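You operate a simulated robot arm through the tools that you are given. There is no shell and no other tool. Be economical: measure what you need, move in short steps, check, and stop when the job is done.

The job below is to be done with a simulated two-armed robot. You get a single attempt, and the scene is never put back.

## Task
Take the socket on the middle shelf of the store rack and put it away on the fourth shelf from the bottom of the store rack. Then put the tape roll on top of the wide grey housing. Then take the paste tin on the middle shelf of the store rack and put it away on the fourth shelf from the bottom of the store rack. Then take the steel ring on the second shelf from the bottom of the store rack and put it away on the fourth shelf from the bottom of the store rack. Then put the round bulb on the second shelf from the bottom of the store rack away on the green mat of the test bench. Then take the blue lamp and leave it in the yellow tray. Then fetch the flap carton from the second shelf from the bottom of the store rack and set it on the green mat of the assembly bench. Then take the white film roll and leave it on the fourth shelf from the bottom of the store rack. The order counts. Set down upright: socket, round bulb, blue lamp, flap carton.

Only the result counts: the job must be done as asked and must still hold three seconds after the hand-in. Knocking over, shifting, dropping, spilling or breaking anything else fails it.

## Robot
Two 6-joint arms with two-finger parallel grippers on one trunk, on a base that drives. Base frame: it is fixed to the floor where the robot stands at the start and does not move with it; the origin is under the middle of the robot, x ahead of it, y to its left, z up. Readings come in mm, degrees, newtons and seconds.
The left shoulder is at the start at [-77, 177, 832], the right one opposite. With the tool pointing down near the work surface each hand reaches from about 420 to 680 mm from the robot's upright axis, wherever it stands, measured 20 degrees to its own side. Places, roughly: blue lamp [750, -250, 1000]; flap carton [500, 0, 500]; fourth shelf of the store rack [600, -300, 1300]; green mat of the assembly bench [100, -2200, 800]; green mat of the test bench (17x25 cm) [100, -7920, 800]; paste tin [500, -500, 1000]; round bulb [750, -500, 500]; socket (5x5x6 cm) [500, -200, 900]; steel ring (5x5x2 cm) [600, -700, 500]; tape roll (6x6x3 cm) [500, -300, 900]; white film roll (6x6x21 cm) [500, 100, 600]; wide grey housing (9x9x8 cm) [700, -400, 900]; yellow tray (27x27x6 cm) [600, 0, 900]. Payload 1.57 kg a hand.
Tool frame (each hand has its own): the origin (TCP) lies between the finger pads and is the grasp point; the fingertips stand 30 mm ahead of it; z points along the fingers, y is the line along which they close. The gripper opens to 80 mm. The fingers are 17 mm wide and 12 mm thick; the gripper's body (40 by 82 mm) begins 80 mm behind the TCP.
Orientation is that of the tool frame in the base frame, as a unit quaternion [x, y, z, w]. With the fingers straight down and closing along the base's y, the tool's x points along the base's -x, its y along +y and its z along -z.

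## Interface
- The arms move only by the tool step_arm. It takes "left_deltas", "right_deltas" or both (then of equal length, played together; a hand with none holds still); each is a list of rows, each a list of 6 numbers: the shift along the tool's x, y, z in mm, then the turn, a rotation vector about the tool's x, y, z in degrees. In form: [[dx, dy, dz, wx, wy, wz], ...]. A call has 1 to 12 rows; each row is the pose to reach, as a shift and turn from the pose commanded when the call began, along the tool's axes at that moment. "left_gripper" and "right_gripper" are, for a hand that has rows, the opening, from 0 (shut) to 1 (fully open), set as the call begins (left out, the last holds). A row lasts 0.2 s, in which the tool goes at most 50 mm and 8.6 degrees; a call with a longer step from one row to the next is refused whole, and so is a gripper value outside its range. Where a pose cannot be reached the arm comes as near as it can. A force on the tool above 40 N (or 10 N above the force at the start of the call, whichever is more), or a blocked arm, ends the call early, and 0.2 s more pass. The fingers move at their own pace (about 72 mm/s each) and stop on an object; they squeeze with about 35 N. The grip force told is the motor's: it shows also when the fingers shut on nothing. Time passes only in rows, and 0.2 s behind the last, so rows that repeat a pose let the fingers close. It gives the time, the measured TCP pose, the force on the tool (base axes), the opening and the grip force at its end, in the units of the frame above (readings bear some noise), with the torque about the TCP (base axes, N m) and any sound that the robot's microphone picked up, and new pictures: "show" is both (left out), scene, wrist or none (wrist: the cameras of the hands that moved).
- Cameras (640 x 400 px; columns grow to the right, rows downward): "scene" is now at [42.2, -23.1, 1573]; the picture's right is [-0.21, -0.98, 0.00], its down [-0.65, 0.14, -0.75] and it looks along [0.73, -0.15, -0.66] (base axes); focal length 247 px, centre (320, 200). "left" rides on the left gripper at [72, 7, -122] in its tool frame; the picture's right is [-0.09, 1.00, 0.00], its down [-0.84, -0.08, -0.54] and it looks along [-0.54, -0.05, 0.84] (tool axes); focal length 238 px, centre (320, 200). "right" rides on the right gripper at [72, -7, -122] in its tool frame; the picture's right is [0.09, 1.00, 0.00], its down [-0.84, 0.08, -0.54] and it looks along [-0.54, 0.05, 0.84] (tool axes); focal length 238 px, centre (320, 200).
- slide_trunk(by): slides the trunk up (or, below 0, down) by that many mm; the arms and the scene camera ride with it, the base frame stays. It gives what a move gives, with no picture.
- base_move(legs): drives the robot by 1 to 6 legs, each [ahead, left, turn to the left] in mm, mm and degrees, along the robot's own axes; the way and the turn of a leg run together, so that a leg with both is an arc; at most 1500 mm and 180 degrees a leg. The arms and the cameras ride along, it lands a little off, and it stops where it bumps. It gives what a move gives, and a new picture of the scene camera.
- aim_head(pan, tilt): turns the head with the scene camera to pan (to the left, within 143 degrees either way) and tilt (down, from -29 to 69), counted from straight ahead of the robot. It gives what a move gives, and a new picture of the scene camera.
- locate(camera, pixels): for up to 12 pixels [column, row] of the newest picture of that camera ("zoom" is the newest enlarged one), the place [x, y, z] in the base frame of the surface seen there, good to about 3 mm, but the place of the scene camera against the robot may be out by one fixed shift of up to 12 mm in any direction. It takes no simulated time.
- zoom(camera, box): a new picture of the part [left, top, right, bottom] of that camera's present view, enlarged. It takes no simulated time.
- sign_off(): hands the job in; it is judged then, once.

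Go step by step. Measure first, check grasps and placings, and put right what went wrong. The budget is 322 turns and 360 pictures, counting those below and the enlarged ones. Unless the task says otherwise, let go and move clear before handing in.

The tools are called after "Request:" as name(argument=value, ...) on one line, values as JSON. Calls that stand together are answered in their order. step_arm: Moves the arms, as the interface text tells. Its arguments: {"type":"object","properties":{"left_deltas":{"type":"array","items":{"type":"array","items":{"type":"number"}}},"left_gripper":{"type":"number"},"right_deltas":{"type":"array","items":{"type":"array","items":{"type":"number"}}},"right_gripper":{"type":"number"},"show":{"type":"string","enum":["both","scene","wrist","none"]}},"required":[]} The other tools are called the same way: slide_trunk (by) slides the trunk up or down; base_move (legs) drives the base; aim_head (pan, tilt) turns the head that bears the scene camera; locate (camera, pixels) gives the place of the surface under pixels of a picture; zoom (camera, box) takes an enlarged picture of a part of a camera's view; sign_off () hands the job in.

At the start:

```text
time: 0.0
left_position: [343.1, -66.9, 1000.8]
left_tcp_rot: [0.0, 1.0, 0.0, 0.0]
left_force: [-0.1, 0.4, 0.1]
left_torque: [-0.02, -0.03, 0.0]
left_width: 80.0
left_grip_force: 0.0
right_position: [295.9, -398.9, 1000.3]
right_tcp_rot: [0.001, 1.0, -0.001, 0.0]
right_force: [-0.6, 0.0, -0.2]
right_torque: [0.02, 0.01, -0.03]
right_width: 80.0
right_grip_force: 0.1
trunk travel left (down, up): [-275.0, 53.0]
robot x, y, heading: [0.8, 1.3, 0.3]
head pan, tilt: [-11.9, 41.6]
```

scene: 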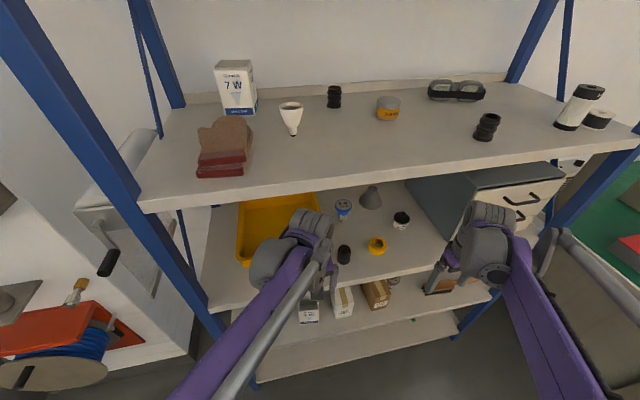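
right: 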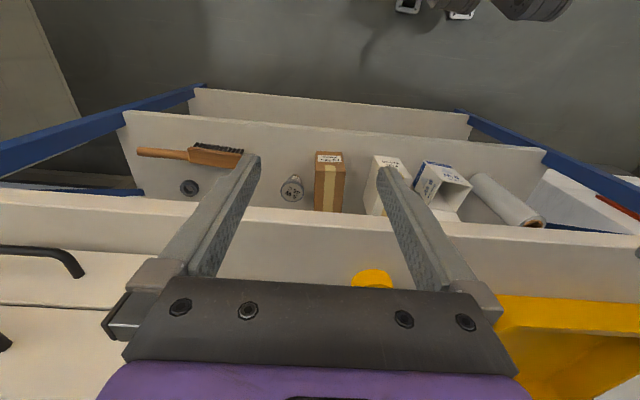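
left: 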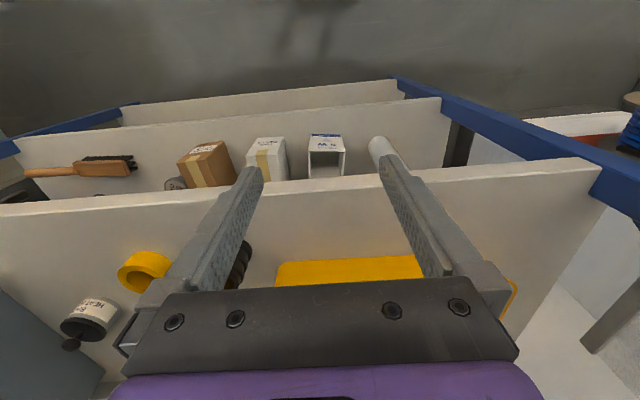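

The scene shows the fourth shelf on top with lamp/socket-like items and the middle shelf under it with tray, tape roll (377,245), tin (402,220), black socket (344,255), blue lamp (343,208). I measure these first.

Request:
zoom(camera="scene", box=[200, 160, 520, 360])

Request:
locate(camera="scene", pixels=[[344, 248], [377, 243], [401, 216], [343, 206], [371, 190], [300, 170], [400, 150], [150, 205], [635, 140], [280, 215], [470, 190], [360, 280]])

```text
2.00 times, centred on (360, 260) of scene
```

zoom: 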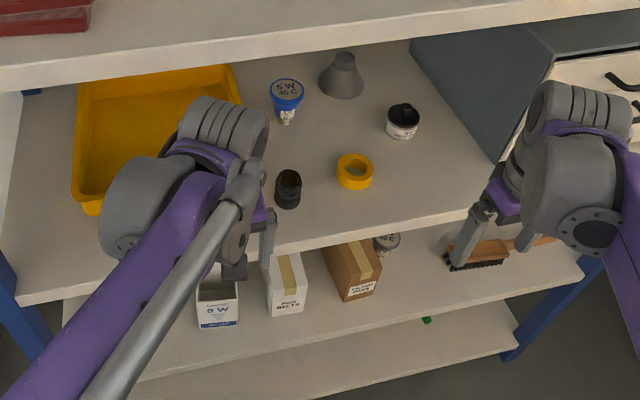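

```text
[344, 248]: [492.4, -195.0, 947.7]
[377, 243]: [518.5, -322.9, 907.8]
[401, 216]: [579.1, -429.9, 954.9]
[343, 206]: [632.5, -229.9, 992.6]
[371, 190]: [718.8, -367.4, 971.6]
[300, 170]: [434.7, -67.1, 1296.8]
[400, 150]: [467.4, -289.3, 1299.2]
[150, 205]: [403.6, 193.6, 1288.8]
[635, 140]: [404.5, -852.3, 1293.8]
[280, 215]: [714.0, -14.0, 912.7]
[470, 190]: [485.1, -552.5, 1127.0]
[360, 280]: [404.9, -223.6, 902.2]
```

The socket, tape roll, tin, lamp and cone housing are located. Now I map the fourth shelf and the second shelf.

Request:
locate(camera="scene", pixels=[[222, 172], [292, 132], [334, 104], [388, 116], [484, 138], [566, 126], [250, 150], [320, 180], [550, 150], [440, 165], [240, 110], [460, 98]])

Request:
locate(camera="right", pixels=[[189, 187], [291, 187], [330, 158], [390, 165], [440, 180], [475, 185], [535, 220], [215, 157], [300, 216], [340, 130], [380, 280], [240, 105]])

Request:
locate(camera="left", pixels=[[328, 145], [325, 170], [265, 150], [375, 145], [200, 150], [175, 184], [145, 260], [90, 305], [245, 250], [350, 262], [480, 190], [380, 110]])

Request:
zoom(camera="right", box=[120, 80, 600, 320])

```text
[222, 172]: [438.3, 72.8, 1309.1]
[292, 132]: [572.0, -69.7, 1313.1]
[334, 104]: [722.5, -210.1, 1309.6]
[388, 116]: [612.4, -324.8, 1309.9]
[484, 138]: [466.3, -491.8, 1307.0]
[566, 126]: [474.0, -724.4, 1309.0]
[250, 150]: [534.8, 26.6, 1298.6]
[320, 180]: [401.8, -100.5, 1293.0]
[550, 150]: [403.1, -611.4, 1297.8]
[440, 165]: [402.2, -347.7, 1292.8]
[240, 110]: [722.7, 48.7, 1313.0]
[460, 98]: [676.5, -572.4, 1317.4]
```

```text
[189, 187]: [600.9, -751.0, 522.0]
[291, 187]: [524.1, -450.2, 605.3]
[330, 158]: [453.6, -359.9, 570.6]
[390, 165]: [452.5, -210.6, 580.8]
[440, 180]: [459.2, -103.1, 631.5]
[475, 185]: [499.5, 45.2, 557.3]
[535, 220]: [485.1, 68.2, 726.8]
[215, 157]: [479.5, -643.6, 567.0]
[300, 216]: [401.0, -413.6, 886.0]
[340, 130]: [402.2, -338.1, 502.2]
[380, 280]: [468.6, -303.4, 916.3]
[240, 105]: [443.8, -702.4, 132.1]
```

```text
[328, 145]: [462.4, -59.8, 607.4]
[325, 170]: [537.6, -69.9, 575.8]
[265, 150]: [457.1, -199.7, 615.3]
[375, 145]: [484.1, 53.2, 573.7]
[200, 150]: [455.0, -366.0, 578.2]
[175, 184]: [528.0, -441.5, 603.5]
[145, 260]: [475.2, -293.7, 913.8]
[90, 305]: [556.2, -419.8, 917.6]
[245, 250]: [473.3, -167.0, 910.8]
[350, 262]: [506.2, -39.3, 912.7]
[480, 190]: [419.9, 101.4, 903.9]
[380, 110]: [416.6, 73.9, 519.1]
```

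```text
1.33 times, centred on (360, 200) of right
```

zoom: 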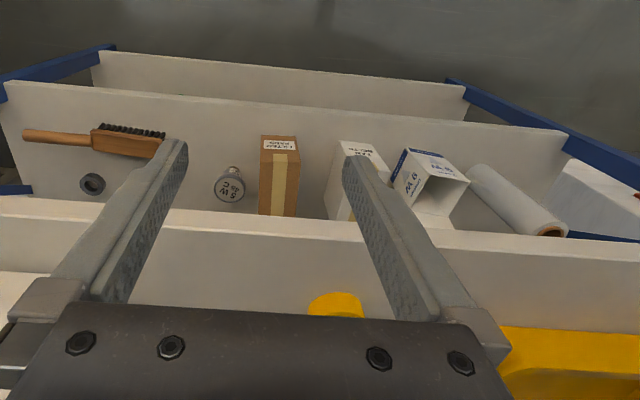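

Shelf 2 holds the upright film roll (~[490,60]), flap carton (~[460,-80]), bulb and ring. I swing the left hand out of the way and pitch the right hand forward in front of the socket.

Request:
step_arm(left_deltas=[[0, 30, 0, 0, 0, 0], [0, 60, 0, 0, 0, 0], [0, 90, 0, 0, 0, 0], [0, 120, 0, 0, 0, 0], [0, 150, 0, 0, 0, 0], [0, 180, 0, 0, 0, 0], [0, 210, 0, 0, 0, 0], [0, 220, 0, 0, 0, 0]], right_deltas=[[0, 25, 0, 0, -7.5, 0], [0, 50, 0, 0, -15, 0], [0, 75, 0, 0, -22.5, 0], [0, 100, 0, 0, -30, 0], [-10, 130, 0, 0, -37.5, 0], [-20, 155, 10, 0, -45, 0], [-35, 180, 20, 0, -52.5, 0], [-50, 204, 20, 0, -60, 0]])

Request:
slide_trunk(by=50)

```text
time: 1.8
left_position: [344.8, 151.5, 1001.4]
left_tcp_rot: [0.0, 1.0, 0.0, 0.0]
left_force: [0.2, -0.5, 1.2]
left_torque: [0.03, 0.01, 0.02]
left_width: 80.2
left_grip_force: 0.0
right_position: [345.1, -195.0, 981.0]
right_tcp_rot: [0.001, 0.865, 0.0, 0.501]
right_force: [-0.1, -0.3, 0.4]
right_torque: [-0.02, 0.01, 0.03]
right_width: 80.0
right_grip_force: 0.1
trunk travel left (down, up): [-275.0, 53.0]
robot x, y, heading: [-2.9, 1.0, 0.1]
head pan, tilt: [-11.9, 41.6]
```

scene: 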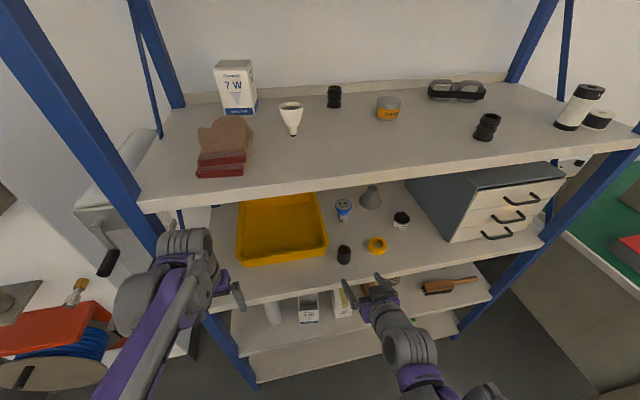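
right: 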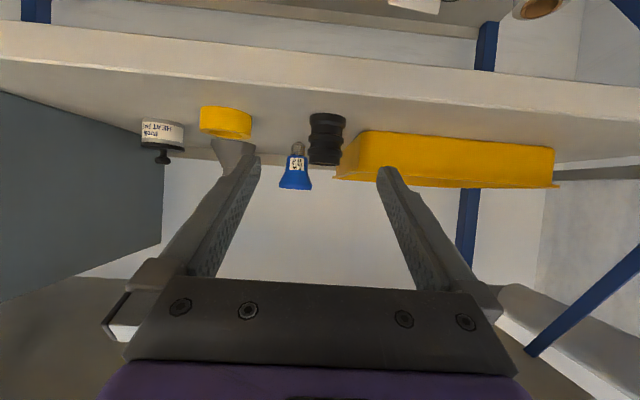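
left: 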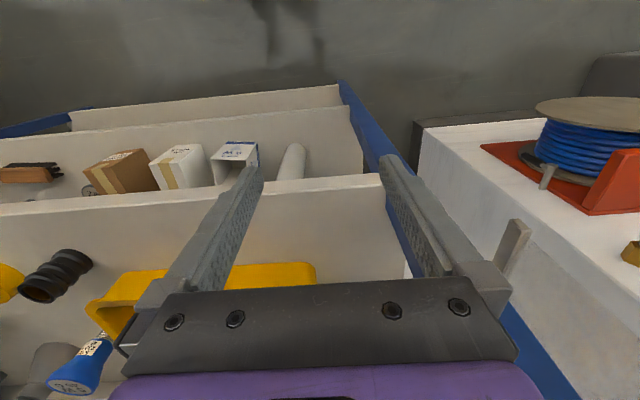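

```text
time: 2.7
left_position: [342.8, 153.0, 1049.5]
left_tcp_rot: [0.001, 1.0, 0.0, -0.001]
left_force: [-0.1, 0.3, 0.0]
left_torque: [0.01, -0.01, 0.03]
left_width: 80.0
left_grip_force: 0.1
right_position: [344.5, -194.4, 1028.7]
right_tcp_rot: [0.0, 0.866, 0.0, 0.5]
right_force: [-0.3, 0.3, -0.3]
right_torque: [0.01, 0.01, 0.01]
right_width: 80.1
right_grip_force: 0.0
trunk travel left (down, up): [-325.0, 3.0]
robot x, y, heading: [-3.5, -0.0, -0.1]
head pan, tilt: [-11.9, 41.6]
```

The right hand pitched fine and the whole scene is clear now. I take fresh pictures after the trunk rise and measure the socket with both cameras.

Request:
step_arm(right_deltas=[[0, 0, 0, 0, 0, 0]])

Request:
zoom(camera="scene", box=[220, 180, 540, 380])

```text
time: 3.1
left_position: [344.4, 153.8, 1050.4]
left_tcp_rot: [0.0, 1.0, 0.0, 0.0]
left_force: [0.2, 0.2, 0.2]
left_torque: [0.03, 0.0, -0.01]
left_width: 79.7
left_grip_force: 0.0
right_position: [347.1, -193.7, 1030.9]
right_tcp_rot: [0.0, 0.866, 0.0, 0.5]
right_force: [0.5, 0.3, -0.4]
right_torque: [-0.03, -0.02, 0.02]
right_width: 80.2
right_grip_force: 0.1
trunk travel left (down, up): [-325.0, 3.0]
robot x, y, heading: [2.6, 0.6, -0.0]
head pan, tilt: [-11.9, 41.6]
```

scene: 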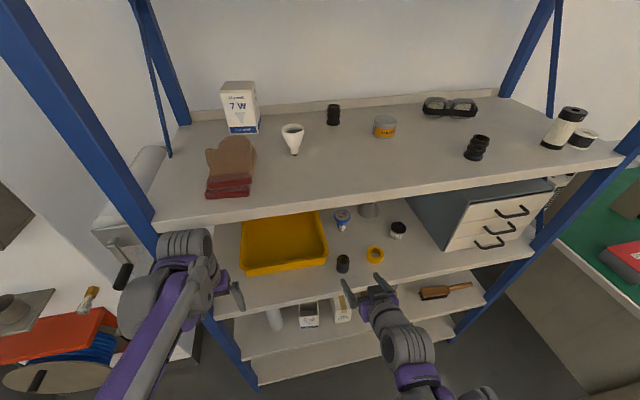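
right: 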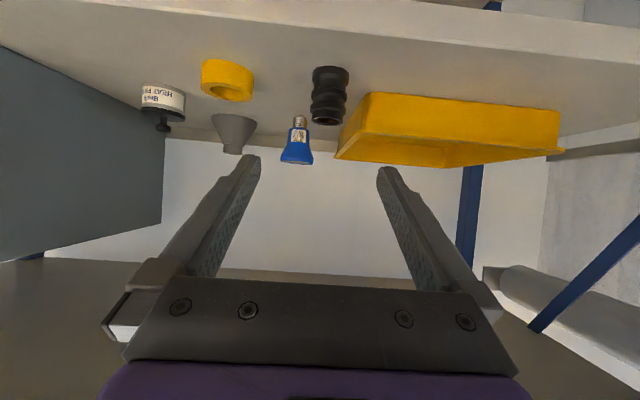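

```text
2.00 times, centred on (380, 280) of scene
```

zoom: 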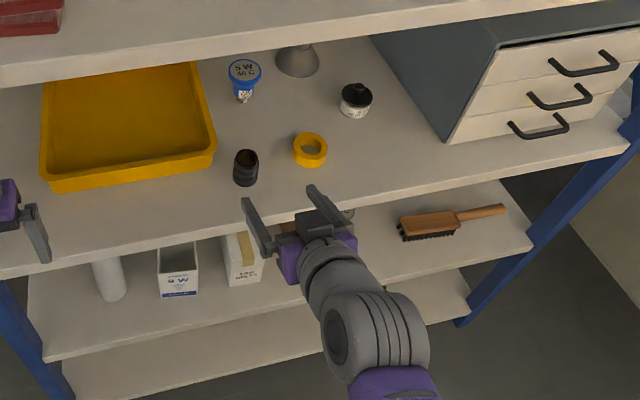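

Request:
locate(camera="right", pixels=[[330, 76], [328, 95], [327, 115], [314, 95], [346, 95], [227, 72], [228, 92], [162, 100], [162, 120], [235, 130], [299, 125], [298, 150]])

Request:
locate(camera="zoom", pixels=[[246, 156], [246, 178], [235, 168], [258, 168], [310, 140], [310, 160], [294, 150], [327, 150], [356, 92], [354, 112], [300, 45], [270, 200]])

```text
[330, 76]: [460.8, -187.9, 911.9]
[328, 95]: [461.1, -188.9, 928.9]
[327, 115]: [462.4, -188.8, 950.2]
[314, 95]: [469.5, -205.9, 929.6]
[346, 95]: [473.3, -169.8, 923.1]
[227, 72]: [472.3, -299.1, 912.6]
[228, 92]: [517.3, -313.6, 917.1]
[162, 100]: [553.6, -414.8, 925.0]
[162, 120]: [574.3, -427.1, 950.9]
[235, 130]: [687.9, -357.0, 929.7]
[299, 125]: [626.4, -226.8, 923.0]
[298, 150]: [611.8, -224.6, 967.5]
```

```text
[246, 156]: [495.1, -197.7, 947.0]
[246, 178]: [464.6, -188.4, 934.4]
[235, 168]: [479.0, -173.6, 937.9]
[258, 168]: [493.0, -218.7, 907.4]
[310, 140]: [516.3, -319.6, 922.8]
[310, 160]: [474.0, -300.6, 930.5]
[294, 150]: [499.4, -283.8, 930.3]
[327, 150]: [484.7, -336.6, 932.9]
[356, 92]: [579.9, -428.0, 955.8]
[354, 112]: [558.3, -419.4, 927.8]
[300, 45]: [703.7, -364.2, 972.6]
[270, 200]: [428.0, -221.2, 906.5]
```

Both cameras agree to a few mm: socket centre ≈ [484,-188], top ≈ 960. I slide in along the fingers, close and lift a bit.

Request:
step_arm(right_deltas=[[11, 6, 30, 0, 0, 0], [11, 6, 70, 0, 0, 0], [11, 6, 110, 0, 0, 0], [11, 6, 140, 0, 0, 0], [11, 6, 163, 0, 0, 0], [11, 6, 163, 0, 0, 0]])

```text
time: 4.5
left_position: [343.3, 152.4, 1050.1]
left_tcp_rot: [0.0, 1.0, 0.0, 0.0]
left_force: [0.4, -0.5, 0.2]
left_torque: [-0.05, -0.02, -0.01]
left_width: 80.0
left_grip_force: 0.0
right_position: [478.9, -188.6, 938.5]
right_tcp_rot: [0.001, 0.866, -0.002, 0.5]
right_force: [-0.6, -0.4, -0.5]
right_torque: [0.03, 0.01, -0.04]
right_width: 79.8
right_grip_force: 0.1
trunk travel left (down, up): [-325.0, 3.0]
robot x, y, heading: [-1.6, 2.6, -0.2]
head pan, tilt: [-11.9, 41.6]
```

scene: 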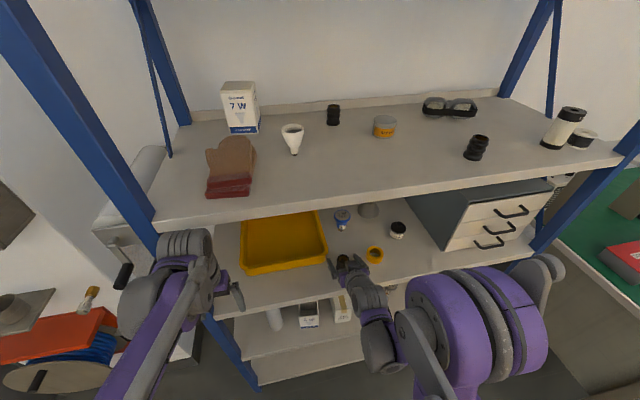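
right: 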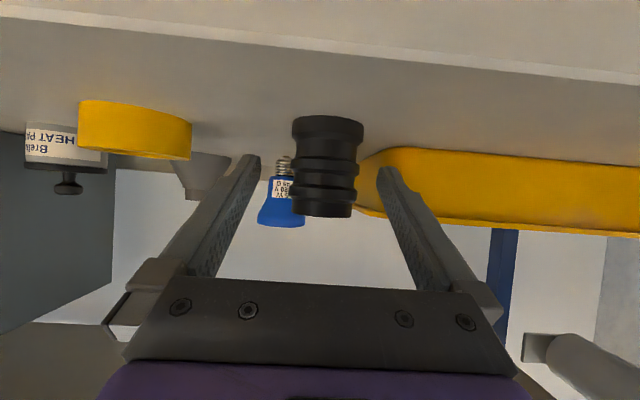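

Socket stands between the fingers (328,165). Closing and then lifting slightly.

Request:
step_arm(right_deltas=[[0, 0, 4, 0, 0, 0], [0, 0, 4, 0, 0, 0], [0, 0, 4, 0, 0, 0], [0, 0, 4, 0, 0, 0]], right_gripper=0, show="wrist")

Request:
step_arm(right_deltas=[[-26, 0, -15, 0, 0, 0], [-35, 0, -40, 0, 0, 0], [-35, 0, -80, 0, 0, 0], [-35, 0, -120, 0, 0, 0], [-35, 0, -160, 0, 0, 0]])

```text
time: 5.5
left_position: [343.3, 154.1, 1050.9]
left_tcp_rot: [0.0, 1.0, 0.0, -0.001]
left_force: [0.4, -0.8, -0.1]
left_torque: [-0.01, 0.0, -0.02]
left_width: 80.0
left_grip_force: 0.0
right_position: [483.2, -189.2, 936.9]
right_tcp_rot: [0.0, 0.866, 0.0, 0.5]
right_force: [0.4, -0.2, -0.5]
right_torque: [0.02, -0.01, 0.01]
right_width: 38.3
right_grip_force: 35.2
trunk travel left (down, up): [-325.0, 3.0]
robot x, y, heading: [-1.0, -1.5, -0.1]
head pan, tilt: [-11.9, 41.6]
```

right: 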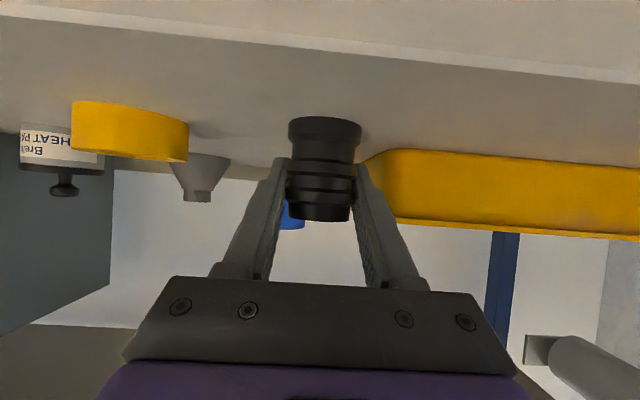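

```text
time: 6.7
left_position: [342.7, 154.6, 1050.5]
left_tcp_rot: [0.0, 1.0, -0.001, 0.001]
left_force: [0.4, 1.1, 0.1]
left_torque: [-0.01, 0.01, 0.01]
left_width: 79.9
left_grip_force: 0.1
right_position: [364.8, -190.3, 1047.3]
right_tcp_rot: [0.0, 0.865, 0.0, 0.501]
right_force: [0.0, -0.7, 0.8]
right_torque: [0.05, 0.0, 0.0]
right_width: 38.1
right_grip_force: 35.5
trunk travel left (down, up): [-325.0, 3.0]
robot x, y, heading: [0.4, 0.3, -0.3]
head pan, tilt: [-11.9, 41.6]
```

scene: 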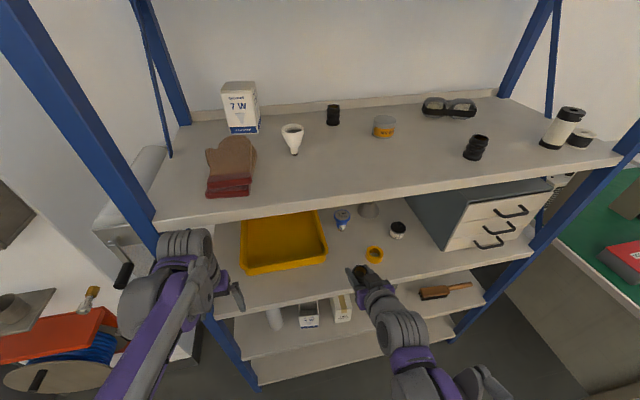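
right: 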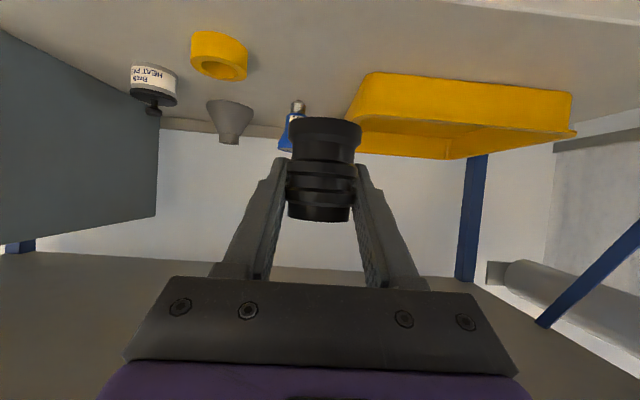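

Socket is held (38 mm opening). I back off from the shelf edge and raise it in front of the fourth shelf.

Request:
step_arm(right_deltas=[[20, 0, -35, 0, 0, 0], [-17, 0, -57, 0, 0, 0], [-56, 0, -79, 0, 0, 0], [-95, 0, -102, 0, 0, 0], [-134, 0, -124, 0, 0, 0], [-173, 0, -147, 0, 0, 0], [-212, 0, -169, 0, 0, 0], [-251, 0, -192, 0, 0, 0], [-265, 0, -200, 0, 0, 0], [-265, 0, -200, 0, 0, 0]])

```text
time: 8.9
left_position: [344.5, 153.6, 1051.3]
left_tcp_rot: [0.0, 1.0, 0.0, 0.0]
left_force: [-0.4, -0.3, 0.3]
left_torque: [0.0, -0.01, 0.01]
left_width: 80.2
left_grip_force: 0.0
right_position: [322.9, -188.9, 1378.4]
right_tcp_rot: [0.0, 0.866, 0.0, 0.5]
right_force: [-0.1, -0.3, -0.1]
right_torque: [-0.01, 0.02, -0.04]
right_width: 38.4
right_grip_force: 35.0
right hand out of reach, approached as far as the arm can: row 3, 4
trunk travel left (down, up): [-325.0, 3.0]
robot x, y, heading: [-1.6, -0.2, 0.0]
head pan, tilt: [-11.9, 41.6]
```

scene: 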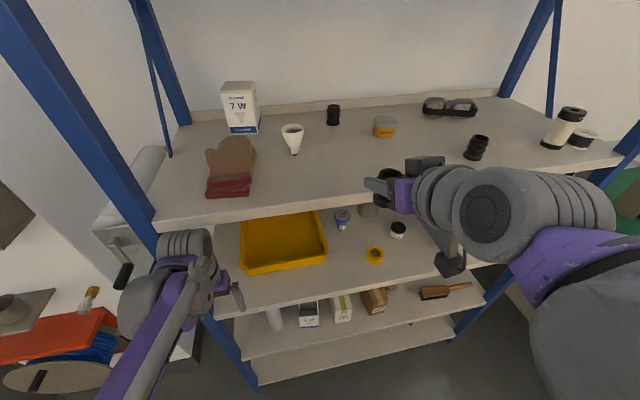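
right: 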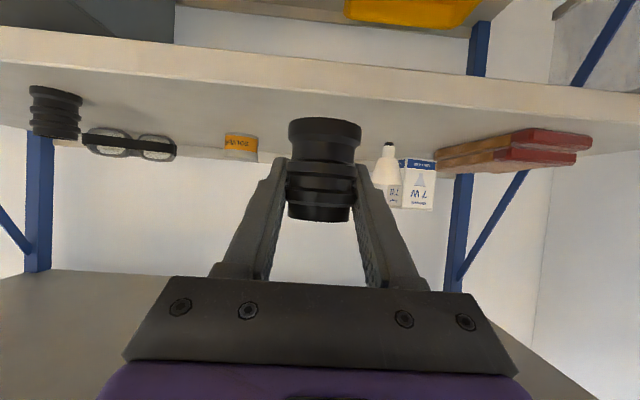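

The hand is at [323,-189,1378] with the socket still held. I check the shelf height with the wrist camera.

Request:
locate(camera="right", pixels=[[250, 85], [240, 110], [410, 110], [330, 100], [300, 60], [385, 190], [57, 125], [240, 150], [460, 150], [325, 122], [420, 200], [140, 150]])

```text
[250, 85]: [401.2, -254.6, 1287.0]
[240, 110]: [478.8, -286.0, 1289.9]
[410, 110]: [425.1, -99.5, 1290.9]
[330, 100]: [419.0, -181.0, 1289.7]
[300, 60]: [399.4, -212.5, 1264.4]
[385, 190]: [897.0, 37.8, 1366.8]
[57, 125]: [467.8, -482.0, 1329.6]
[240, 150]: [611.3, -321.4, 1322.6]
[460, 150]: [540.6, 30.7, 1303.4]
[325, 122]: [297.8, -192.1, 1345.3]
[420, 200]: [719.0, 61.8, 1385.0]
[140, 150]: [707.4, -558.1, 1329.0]
```

Wrist camera puts shelf 4's top at ≈1290, so the socket should touch at TCP z≈1328. I go over [455,-160] and lower to 1338.

Request:
step_arm(right_deltas=[[-22, 10, 38, 0, 0, 0], [-44, 20, 76, 0, 0, 0], [-66, 29, 114, 0, 0, 0], [-50, 29, 123, 0, 0, 0], [-31, 29, 134, 0, 0, 0], [-31, 29, 134, 0, 0, 0]])

```text
time: 10.3
left_position: [343.7, 153.2, 1050.4]
left_tcp_rot: [0.0, 1.0, -0.001, 0.0]
left_force: [0.2, 0.1, -0.1]
left_torque: [0.01, -0.02, -0.04]
left_width: 79.8
left_grip_force: 0.0
right_position: [456.5, -158.9, 1336.6]
right_tcp_rot: [0.0, 0.866, 0.0, 0.5]
right_force: [0.7, 0.6, -1.6]
right_torque: [0.01, -0.04, -0.01]
right_width: 38.5
right_grip_force: 35.4
trunk travel left (down, up): [-325.0, 3.0]
robot x, y, heading: [-1.9, 2.7, -0.0]
head pan, tilt: [-11.9, 41.6]
```

scene: 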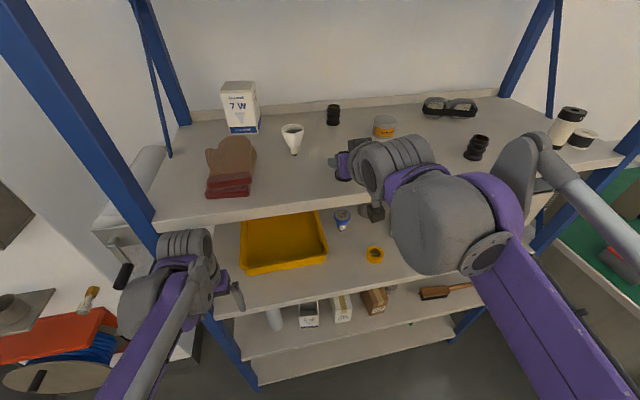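
right: 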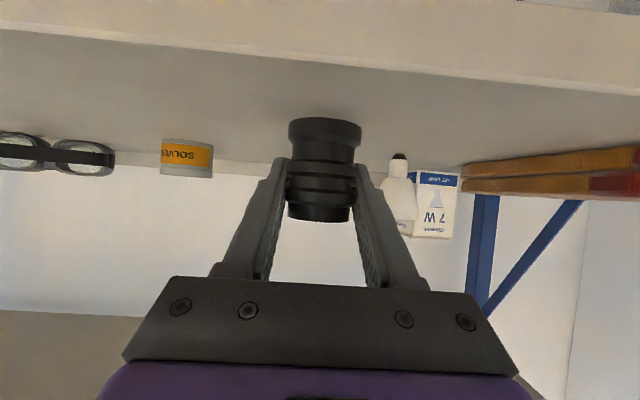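

No contact yet; lowering gently until force shows.

Request:
step_arm(right_deltas=[[2.6, 0, 1.5, 0, 0, 0], [5.2, 0, 3, 0, 0, 0], [7.8, 0, 4.5, 0, 0, 0], [7.8, 0, 4.5, 0, 0, 0]], show="wrist")

```text
time: 11.3
left_position: [344.4, 153.7, 1051.5]
left_tcp_rot: [-0.001, 1.0, 0.0, 0.0]
left_force: [-0.1, 0.2, -0.6]
left_torque: [0.0, 0.02, -0.02]
left_width: 80.1
left_grip_force: 0.1
right_position: [455.5, -159.5, 1327.9]
right_tcp_rot: [0.001, 0.866, 0.0, 0.5]
right_force: [1.0, 0.7, 0.1]
right_torque: [0.0, 0.02, 0.01]
right_width: 38.1
right_grip_force: 34.9
trunk travel left (down, up): [-325.0, 3.0]
robot x, y, heading: [-4.0, 1.9, 0.2]
head pan, tilt: [-11.9, 41.6]
```

right: 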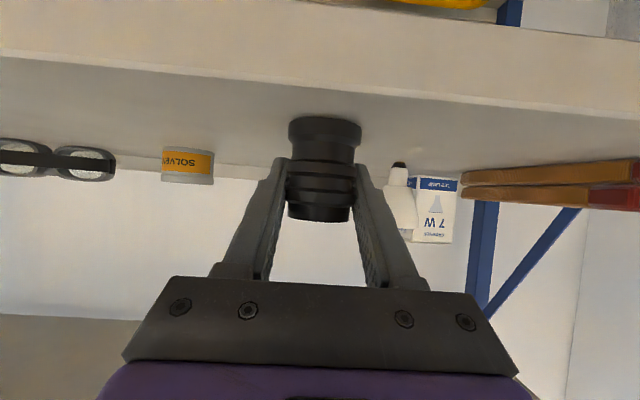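

Request:
step_arm(right_deltas=[[1.7, 0, 1, 0, 0, 0], [3.5, 0, 2, 0, 0, 0], [5.2, 0, 3, 0, 0, 0], [6.9, 0, 4, 0, 0, 0]], show="wrist")

Request:
locate(camera="right", pixels=[[325, 120], [325, 114], [280, 120], [370, 125], [325, 108]])

```text
time: 12.3
left_position: [343.0, 153.9, 1050.7]
left_tcp_rot: [0.0, 1.0, 0.0, 0.001]
left_force: [0.2, -0.2, 0.1]
left_torque: [0.0, -0.03, 0.01]
left_width: 80.3
left_grip_force: 0.0
right_position: [454.7, -159.1, 1322.0]
right_tcp_rot: [0.0, 0.865, 0.0, 0.502]
right_force: [5.3, -3.0, 32.5]
right_torque: [-0.04, 0.06, -0.09]
right_width: 38.2
right_grip_force: 35.0
trunk travel left (down, up): [-325.0, 3.0]
robot x, y, heading: [-1.0, 2.1, 0.3]
head pan, tilt: [-11.9, 41.6]
```

right: 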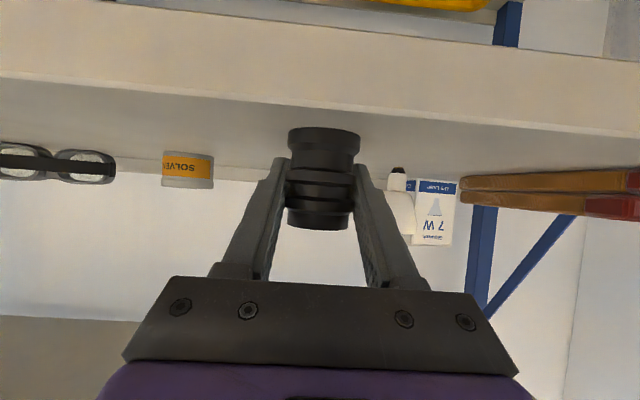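

```text
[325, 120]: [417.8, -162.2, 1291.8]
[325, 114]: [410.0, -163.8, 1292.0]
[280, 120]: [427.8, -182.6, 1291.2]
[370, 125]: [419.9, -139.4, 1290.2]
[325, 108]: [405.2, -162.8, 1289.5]
```

Contact (32 N). I relieve 2 mm, open, and withdraw along the fingers.

Request:
step_arm(right_deltas=[[-2, 0, -1, 0, 0, 0], [-2, 0, -1, 0, 0, 0]], show="none")

Request:
step_arm(right_deltas=[[0, 0, 0, 0, 0, 0], [0, 0, 0, 0, 0, 0], [0, 0, 0, 0, 0, 0], [0, 0, -30, 0, 0, 0], [0, 0, -70, 0, 0, 0], [0, 0, -110, 0, 0, 0], [0, 0, -140, 0, 0, 0]], right_gripper=0.9)

```text
time: 12.9
left_position: [343.5, 153.7, 1049.5]
left_tcp_rot: [0.0, 1.0, -0.001, 0.0]
left_force: [0.2, 0.3, 0.2]
left_torque: [-0.01, -0.03, 0.0]
left_width: 80.0
left_grip_force: 0.1
right_position: [453.9, -159.0, 1321.0]
right_tcp_rot: [-0.001, 0.866, 0.001, 0.499]
right_force: [1.4, -0.8, 12.6]
right_torque: [0.02, -0.05, 0.0]
right_width: 38.5
right_grip_force: 35.0
trunk travel left (down, up): [-325.0, 3.0]
robot x, y, heading: [0.4, -2.7, -0.3]
head pan, tilt: [-11.9, 41.6]
```

```text
time: 14.5
left_position: [343.9, 154.3, 1049.5]
left_tcp_rot: [0.0, 1.0, 0.0, 0.0]
left_force: [-0.1, -0.3, -0.5]
left_torque: [0.0, 0.0, 0.0]
left_width: 79.9
left_grip_force: 0.0
right_position: [332.9, -159.4, 1393.1]
right_tcp_rot: [0.001, 0.866, 0.0, 0.5]
right_force: [-0.4, -0.3, 0.5]
right_torque: [0.01, 0.01, 0.01]
right_width: 72.1
right_grip_force: 0.0
trunk travel left (down, up): [-325.0, 3.0]
robot x, y, heading: [-0.6, 5.0, -0.0]
head pan, tilt: [-11.9, 41.6]
```

scene: 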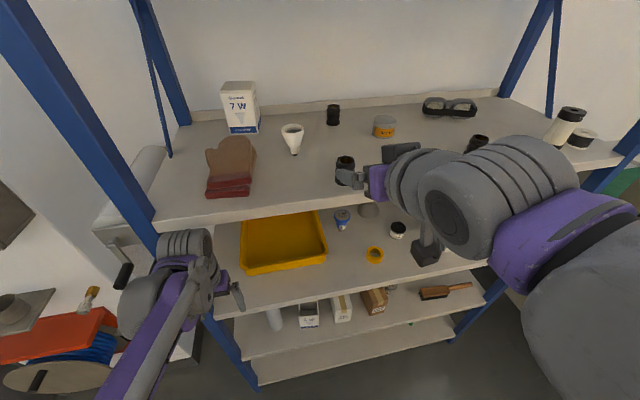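
right: 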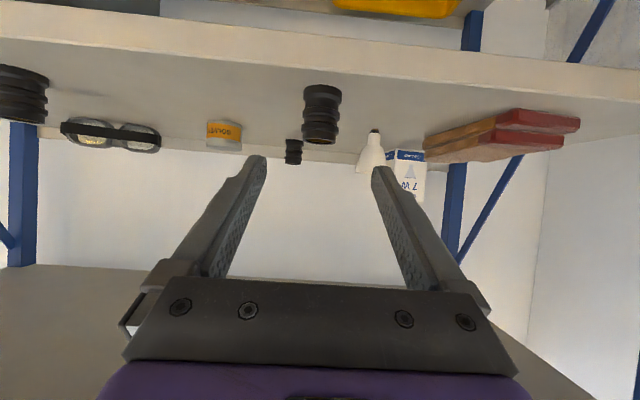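

The socket stands on shelf 4 (322,110 in wrist view). Next the tape roll: I go down in front of the middle shelf, y -312.

Request:
step_arm(right_deltas=[[33, -15, 20, 0, 0, 0], [66, -31, 40, 0, 0, 0], [99, -46, 60, 0, 0, 0], [132, -61, 80, 0, 0, 0], [165, -76, 100, 0, 0, 0], [198, -92, 120, 0, 0, 0], [231, -107, 140, 0, 0, 0], [264, -122, 160, 0, 0, 0], [297, -137, 180, 0, 0, 0], [331, -153, 199, 0, 0, 0], [331, -153, 199, 0, 0, 0]], right_gripper=1)

Request:
zoom(camera="right", box=[160, 40, 480, 240])

```text
time: 16.9
left_position: [342.7, 153.5, 1050.6]
left_tcp_rot: [0.0, 1.0, 0.001, 0.0]
left_force: [0.1, -0.7, 0.6]
left_torque: [-0.04, -0.01, 0.01]
left_width: 80.1
left_grip_force: 0.0
right_position: [339.8, -313.1, 1005.5]
right_tcp_rot: [0.0, 0.866, -0.001, 0.5]
right_force: [-0.1, -0.5, 0.3]
right_torque: [0.0, -0.02, -0.05]
right_width: 79.9
right_grip_force: 0.0
trunk travel left (down, up): [-325.0, 3.0]
robot x, y, heading: [1.3, 1.9, 0.0]
head pan, tilt: [-11.9, 41.6]
```

scene: 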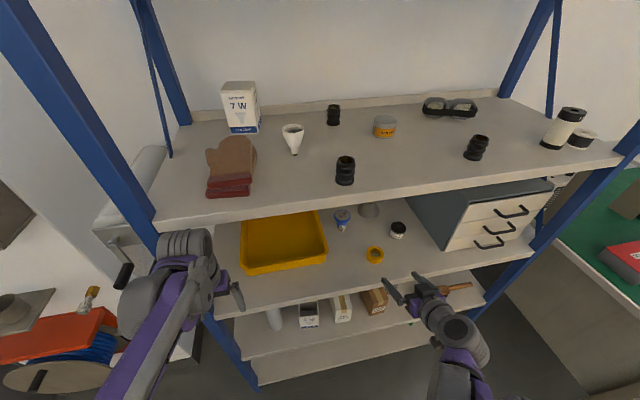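
right: 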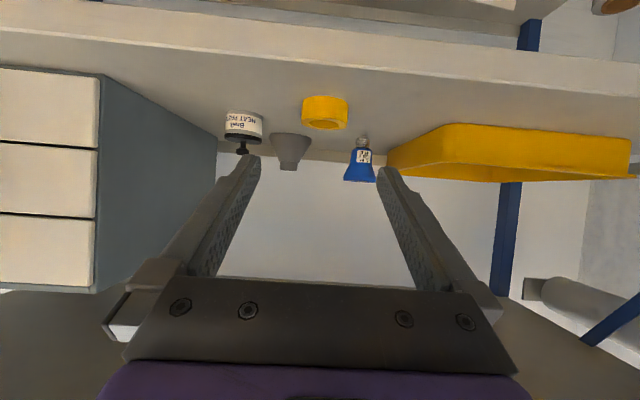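

```text
2.00 times, centred on (320, 140) of right
```

zoom: 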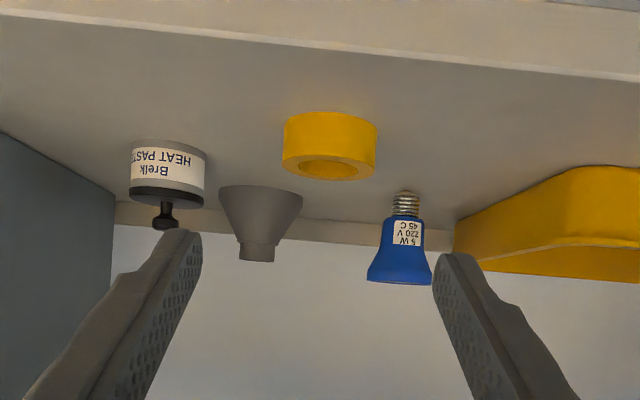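

The zoom clearly shows the tape (330,145), housing with neck (257,225), tin and lamp. Measuring their extents.

Request:
locate(camera="zoom", pixels=[[330, 120], [330, 150], [290, 145], [370, 145], [258, 200], [258, 235], [258, 255], [238, 235], [277, 235], [405, 245], [405, 205], [168, 170]])

Request:
zoom(camera="scene", box=[320, 190, 420, 270])

```text
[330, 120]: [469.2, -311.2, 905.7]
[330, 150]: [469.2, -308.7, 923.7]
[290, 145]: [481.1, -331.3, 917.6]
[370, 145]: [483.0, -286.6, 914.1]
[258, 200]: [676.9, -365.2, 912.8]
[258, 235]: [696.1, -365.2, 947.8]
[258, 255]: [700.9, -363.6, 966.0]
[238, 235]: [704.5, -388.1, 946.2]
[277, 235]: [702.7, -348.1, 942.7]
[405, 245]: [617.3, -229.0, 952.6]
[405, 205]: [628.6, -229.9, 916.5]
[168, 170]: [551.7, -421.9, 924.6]
```

```text
5.00 times, centred on (370, 230) of scene
```

zoom: 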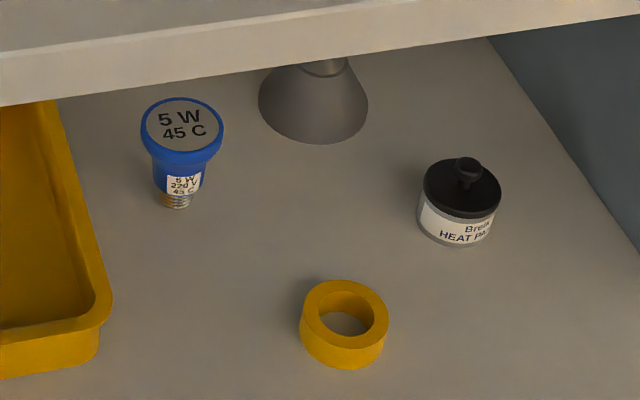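

Tape centre ≈[497,-309], housing centre ≈[718,-365]. I slide in on the tape with the fingers low.

Request:
step_arm(right_deltas=[[1, 4, 40, 0, 0, 0], [1, 4, 80, 0, 0, 0], [1, 4, 120, 0, 0, 0], [1, 4, 145, 0, 0, 0], [1, 4, 162, 0, 0, 0], [1, 4, 162, 0, 0, 0]], show="wrist")

```text
time: 18.3
left_position: [343.2, 153.2, 1050.1]
left_tcp_rot: [-0.001, 1.0, 0.0, 0.0]
left_force: [0.1, -0.5, 0.8]
left_torque: [0.0, 0.02, -0.02]
left_width: 80.1
left_grip_force: 0.1
right_position: [480.6, -307.7, 922.6]
right_tcp_rot: [0.0, 0.866, 0.0, 0.5]
right_force: [-0.6, -0.1, -0.7]
right_torque: [-0.04, -0.01, -0.03]
right_width: 80.1
right_grip_force: 0.1
trunk travel left (down, up): [-325.0, 3.0]
robot x, y, heading: [-1.7, 1.6, -0.0]
head pan, tilt: [-11.9, 41.6]
```

right: 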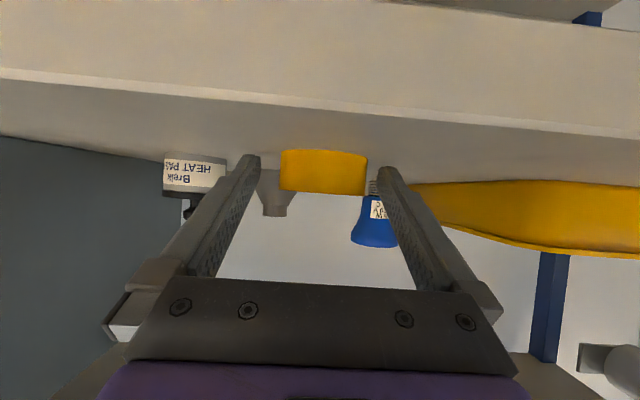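

The tape (325,172) sits between the pads. Close and check.

Request:
step_arm(right_deltas=[[0, 1, 0, 0, 0, 0], [0, 1, 0, 0, 0, 0], [0, 1, 0, 0, 0, 0]], right_gripper=0, show="wrist")

Request:
step_arm(right_deltas=[[-17, 0, -10, 0, 0, 0], [-52, 0, -30, 0, 0, 0], [-87, 0, -50, 0, 0, 0], [-87, 0, -50, 0, 0, 0]])

```text
time: 19.1
left_position: [343.9, 152.9, 1050.7]
left_tcp_rot: [0.001, 1.0, -0.001, 0.0]
left_force: [0.2, -0.4, 0.0]
left_torque: [0.0, -0.01, 0.0]
left_width: 80.1
left_grip_force: 0.0
right_position: [480.1, -307.8, 923.3]
right_tcp_rot: [0.0, 0.866, 0.0, 0.5]
right_force: [-0.2, 0.1, -0.5]
right_torque: [0.03, 0.01, 0.0]
right_width: 49.3
right_grip_force: 34.8
trunk travel left (down, up): [-325.0, 3.0]
robot x, y, heading: [1.9, 2.8, -0.2]
head pan, tilt: [-11.9, 41.6]
```

right: 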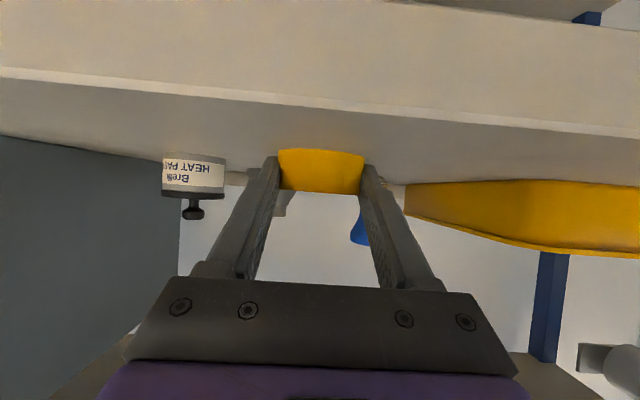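

```text
time: 20.1
left_position: [344.2, 153.7, 1050.5]
left_tcp_rot: [0.0, 1.0, 0.0, -0.001]
left_force: [1.0, 0.3, -0.4]
left_torque: [0.03, 0.0, 0.02]
left_width: 80.1
left_grip_force: 0.1
right_position: [479.0, -310.8, 1023.0]
right_tcp_rot: [0.0, 0.866, 0.0, 0.5]
right_force: [-0.4, -0.4, -0.7]
right_torque: [-0.01, 0.05, 0.0]
right_width: 49.1
right_grip_force: 34.7
trunk travel left (down, up): [-325.0, 3.0]
robot x, y, heading: [-1.2, -1.6, 0.2]
head pan, tilt: [-11.9, 41.6]
```

scene: 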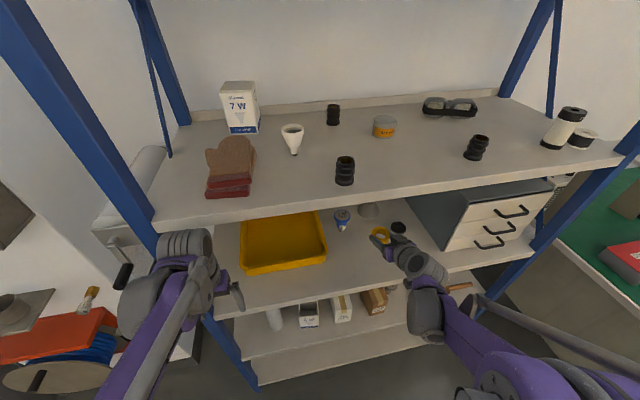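
right: 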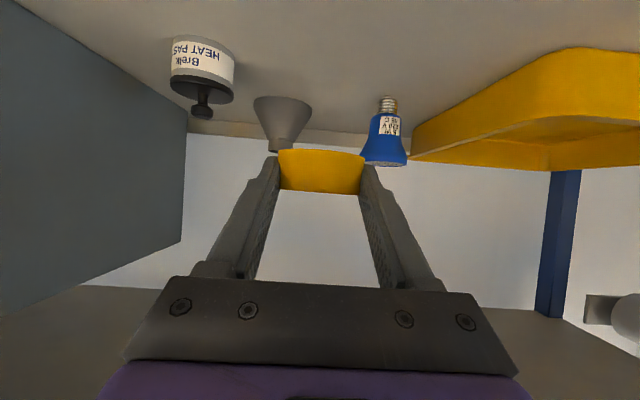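

Tape held. I measure its place relative to the TCP and the housing neck from here.

Request:
zoom(camera="right", box=[220, 80, 420, 205])

Request:
locate(camera="right", pixels=[[322, 155], [322, 172], [322, 188], [288, 172], [357, 172], [283, 110], [280, 135], [278, 148], [265, 136], [297, 137], [256, 102], [308, 105]])

Request:
zoom(camera="scene", box=[340, 190, 440, 270])

```text
3.20 times, centred on (320, 142) of right
```

zoom: 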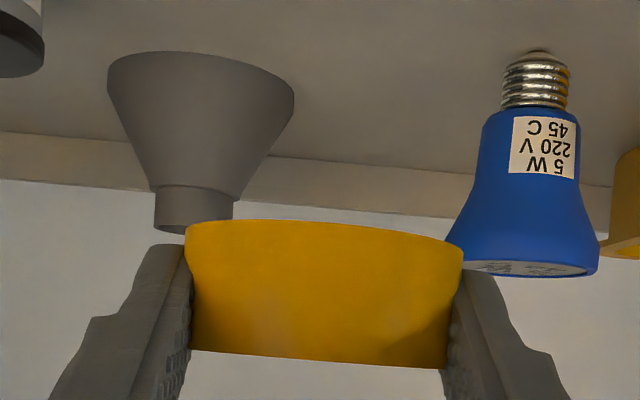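

```text
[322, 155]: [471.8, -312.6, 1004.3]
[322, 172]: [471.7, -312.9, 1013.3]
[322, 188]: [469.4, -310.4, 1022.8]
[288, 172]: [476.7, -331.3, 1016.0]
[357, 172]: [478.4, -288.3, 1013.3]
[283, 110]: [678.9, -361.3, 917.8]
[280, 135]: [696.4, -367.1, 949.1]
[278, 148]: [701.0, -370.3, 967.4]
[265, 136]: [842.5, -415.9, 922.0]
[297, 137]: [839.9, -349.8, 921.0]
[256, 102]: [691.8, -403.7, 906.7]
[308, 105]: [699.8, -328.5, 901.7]
```

```text
5.00 times, centred on (390, 230) of scene
```

zoom: 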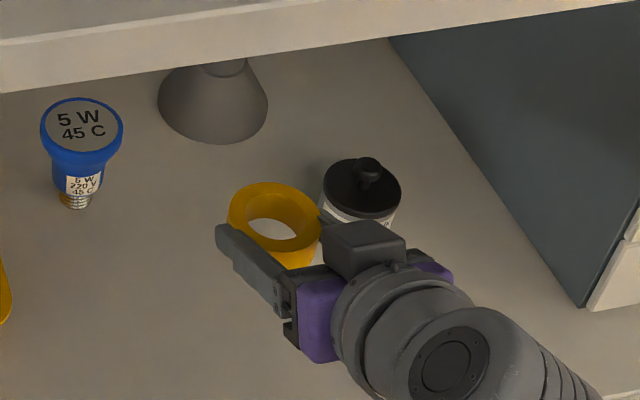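

Tape centre is ≈18 mm ahead of the TCP and its underside 24 mm below; neck centre ≈[719,-366], top ≈979. I advance part way over and check reach.

Request:
step_arm(right_deltas=[[-20, -9, 31, 0, 0, 0], [-40, -19, 62, 0, 0, 0], [-61, -28, 93, 0, 0, 0], [-81, -37, 124, 0, 0, 0], [-101, -47, 155, 0, 0, 0]])

```text
time: 21.3
left_position: [344.7, 153.3, 1049.6]
left_tcp_rot: [0.0, 1.0, 0.0, 0.0]
left_force: [-0.1, 0.2, -0.2]
left_torque: [0.0, 0.01, 0.02]
left_width: 80.2
left_grip_force: 0.1
right_position: [665.6, -355.5, 1033.5]
right_tcp_rot: [0.001, 0.866, -0.001, 0.5]
right_force: [-0.6, -0.3, -0.6]
right_torque: [0.01, 0.04, 0.04]
right_width: 49.2
right_grip_force: 34.8
trunk travel left (down, up): [-325.0, 3.0]
robot x, y, heading: [1.9, -0.7, 0.0]
head pan, tilt: [-11.9, 41.6]
```

scene: 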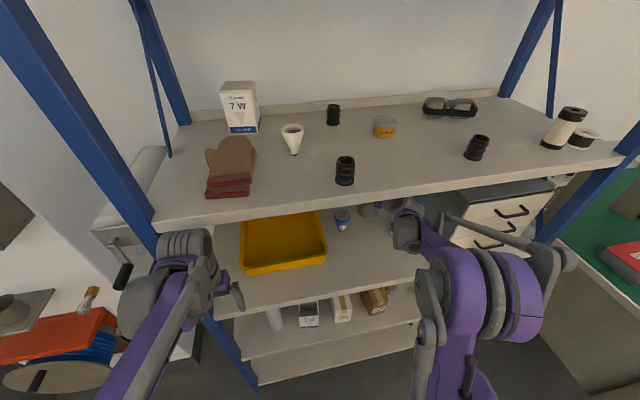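
right: 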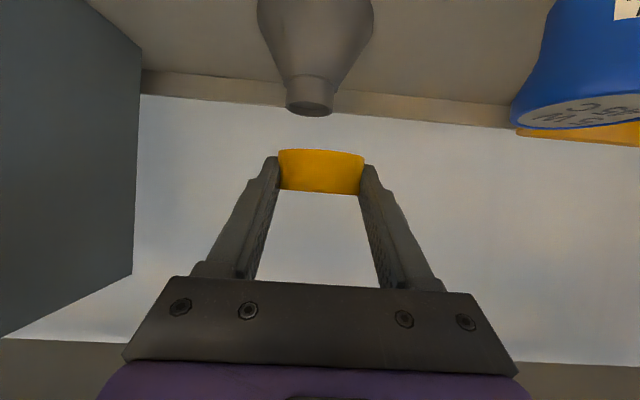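

Reach is fine and the neck top shows at (311,109). I measure it closely.

Request:
zoom(camera="right", box=[240, 60, 400, 160])

Request:
locate(camera="right", pixels=[[311, 105], [311, 111], [311, 115], [291, 106], [330, 108], [310, 98], [311, 80], [289, 90], [336, 90]])

```text
4.00 times, centred on (320, 110) of right
```

zoom: 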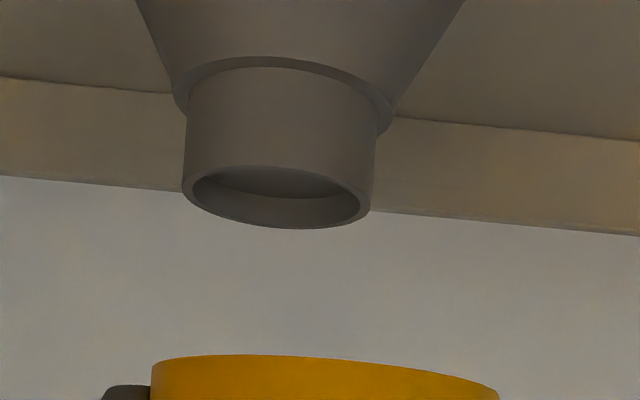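

```text
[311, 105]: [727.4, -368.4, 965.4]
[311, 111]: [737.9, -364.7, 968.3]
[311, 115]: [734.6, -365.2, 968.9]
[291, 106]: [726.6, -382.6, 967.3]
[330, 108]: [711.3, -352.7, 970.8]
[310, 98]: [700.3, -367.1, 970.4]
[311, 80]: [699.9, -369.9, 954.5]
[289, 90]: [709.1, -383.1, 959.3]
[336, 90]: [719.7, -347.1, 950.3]
```

Neck centre ≈[717.5,-366], top ≈971. I move above it and lower to about 10 mm over.

Request:
step_arm(right_deltas=[[-17, -10.5, 29.5, 0, 0, 0], [-17, -10.5, 29.5, 0, 0, 0], [5, -10.5, 42, 0, 0, 0], [5, -10.5, 42, 0, 0, 0]], show="wrist")

Request:
zoom(camera="right", box=[220, 80, 420, 205])

```text
time: 22.3
left_position: [343.8, 153.8, 1050.7]
left_tcp_rot: [0.0, 1.0, 0.001, 0.0]
left_force: [-0.7, 0.0, 0.0]
left_torque: [-0.06, 0.0, -0.01]
left_width: 80.0
left_grip_force: 0.1
right_position: [699.0, -364.0, 1009.3]
right_tcp_rot: [0.001, 0.866, -0.001, 0.5]
right_force: [-0.4, 0.0, 0.0]
right_torque: [-0.01, 0.01, -0.02]
right_width: 49.2
right_grip_force: 34.4
trunk travel left (down, up): [-325.0, 3.0]
robot x, y, heading: [1.7, 3.5, 0.3]
head pan, tilt: [-11.9, 41.6]
```

right: 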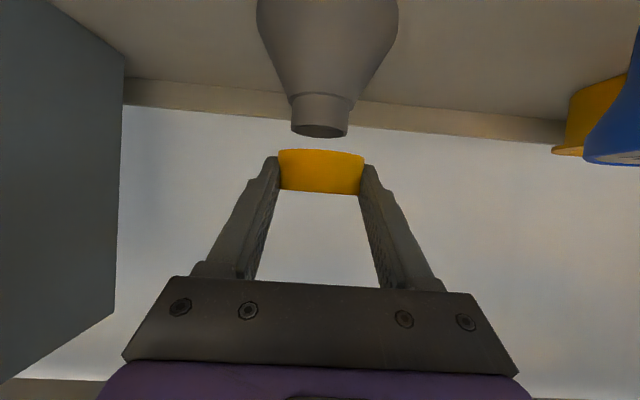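

```text
3.20 times, centred on (320, 142) of right
```

zoom: 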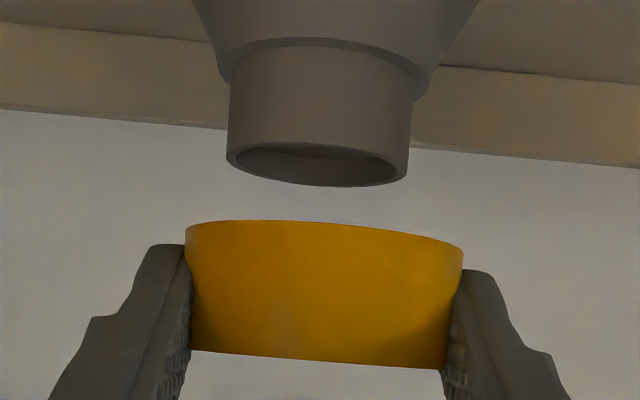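

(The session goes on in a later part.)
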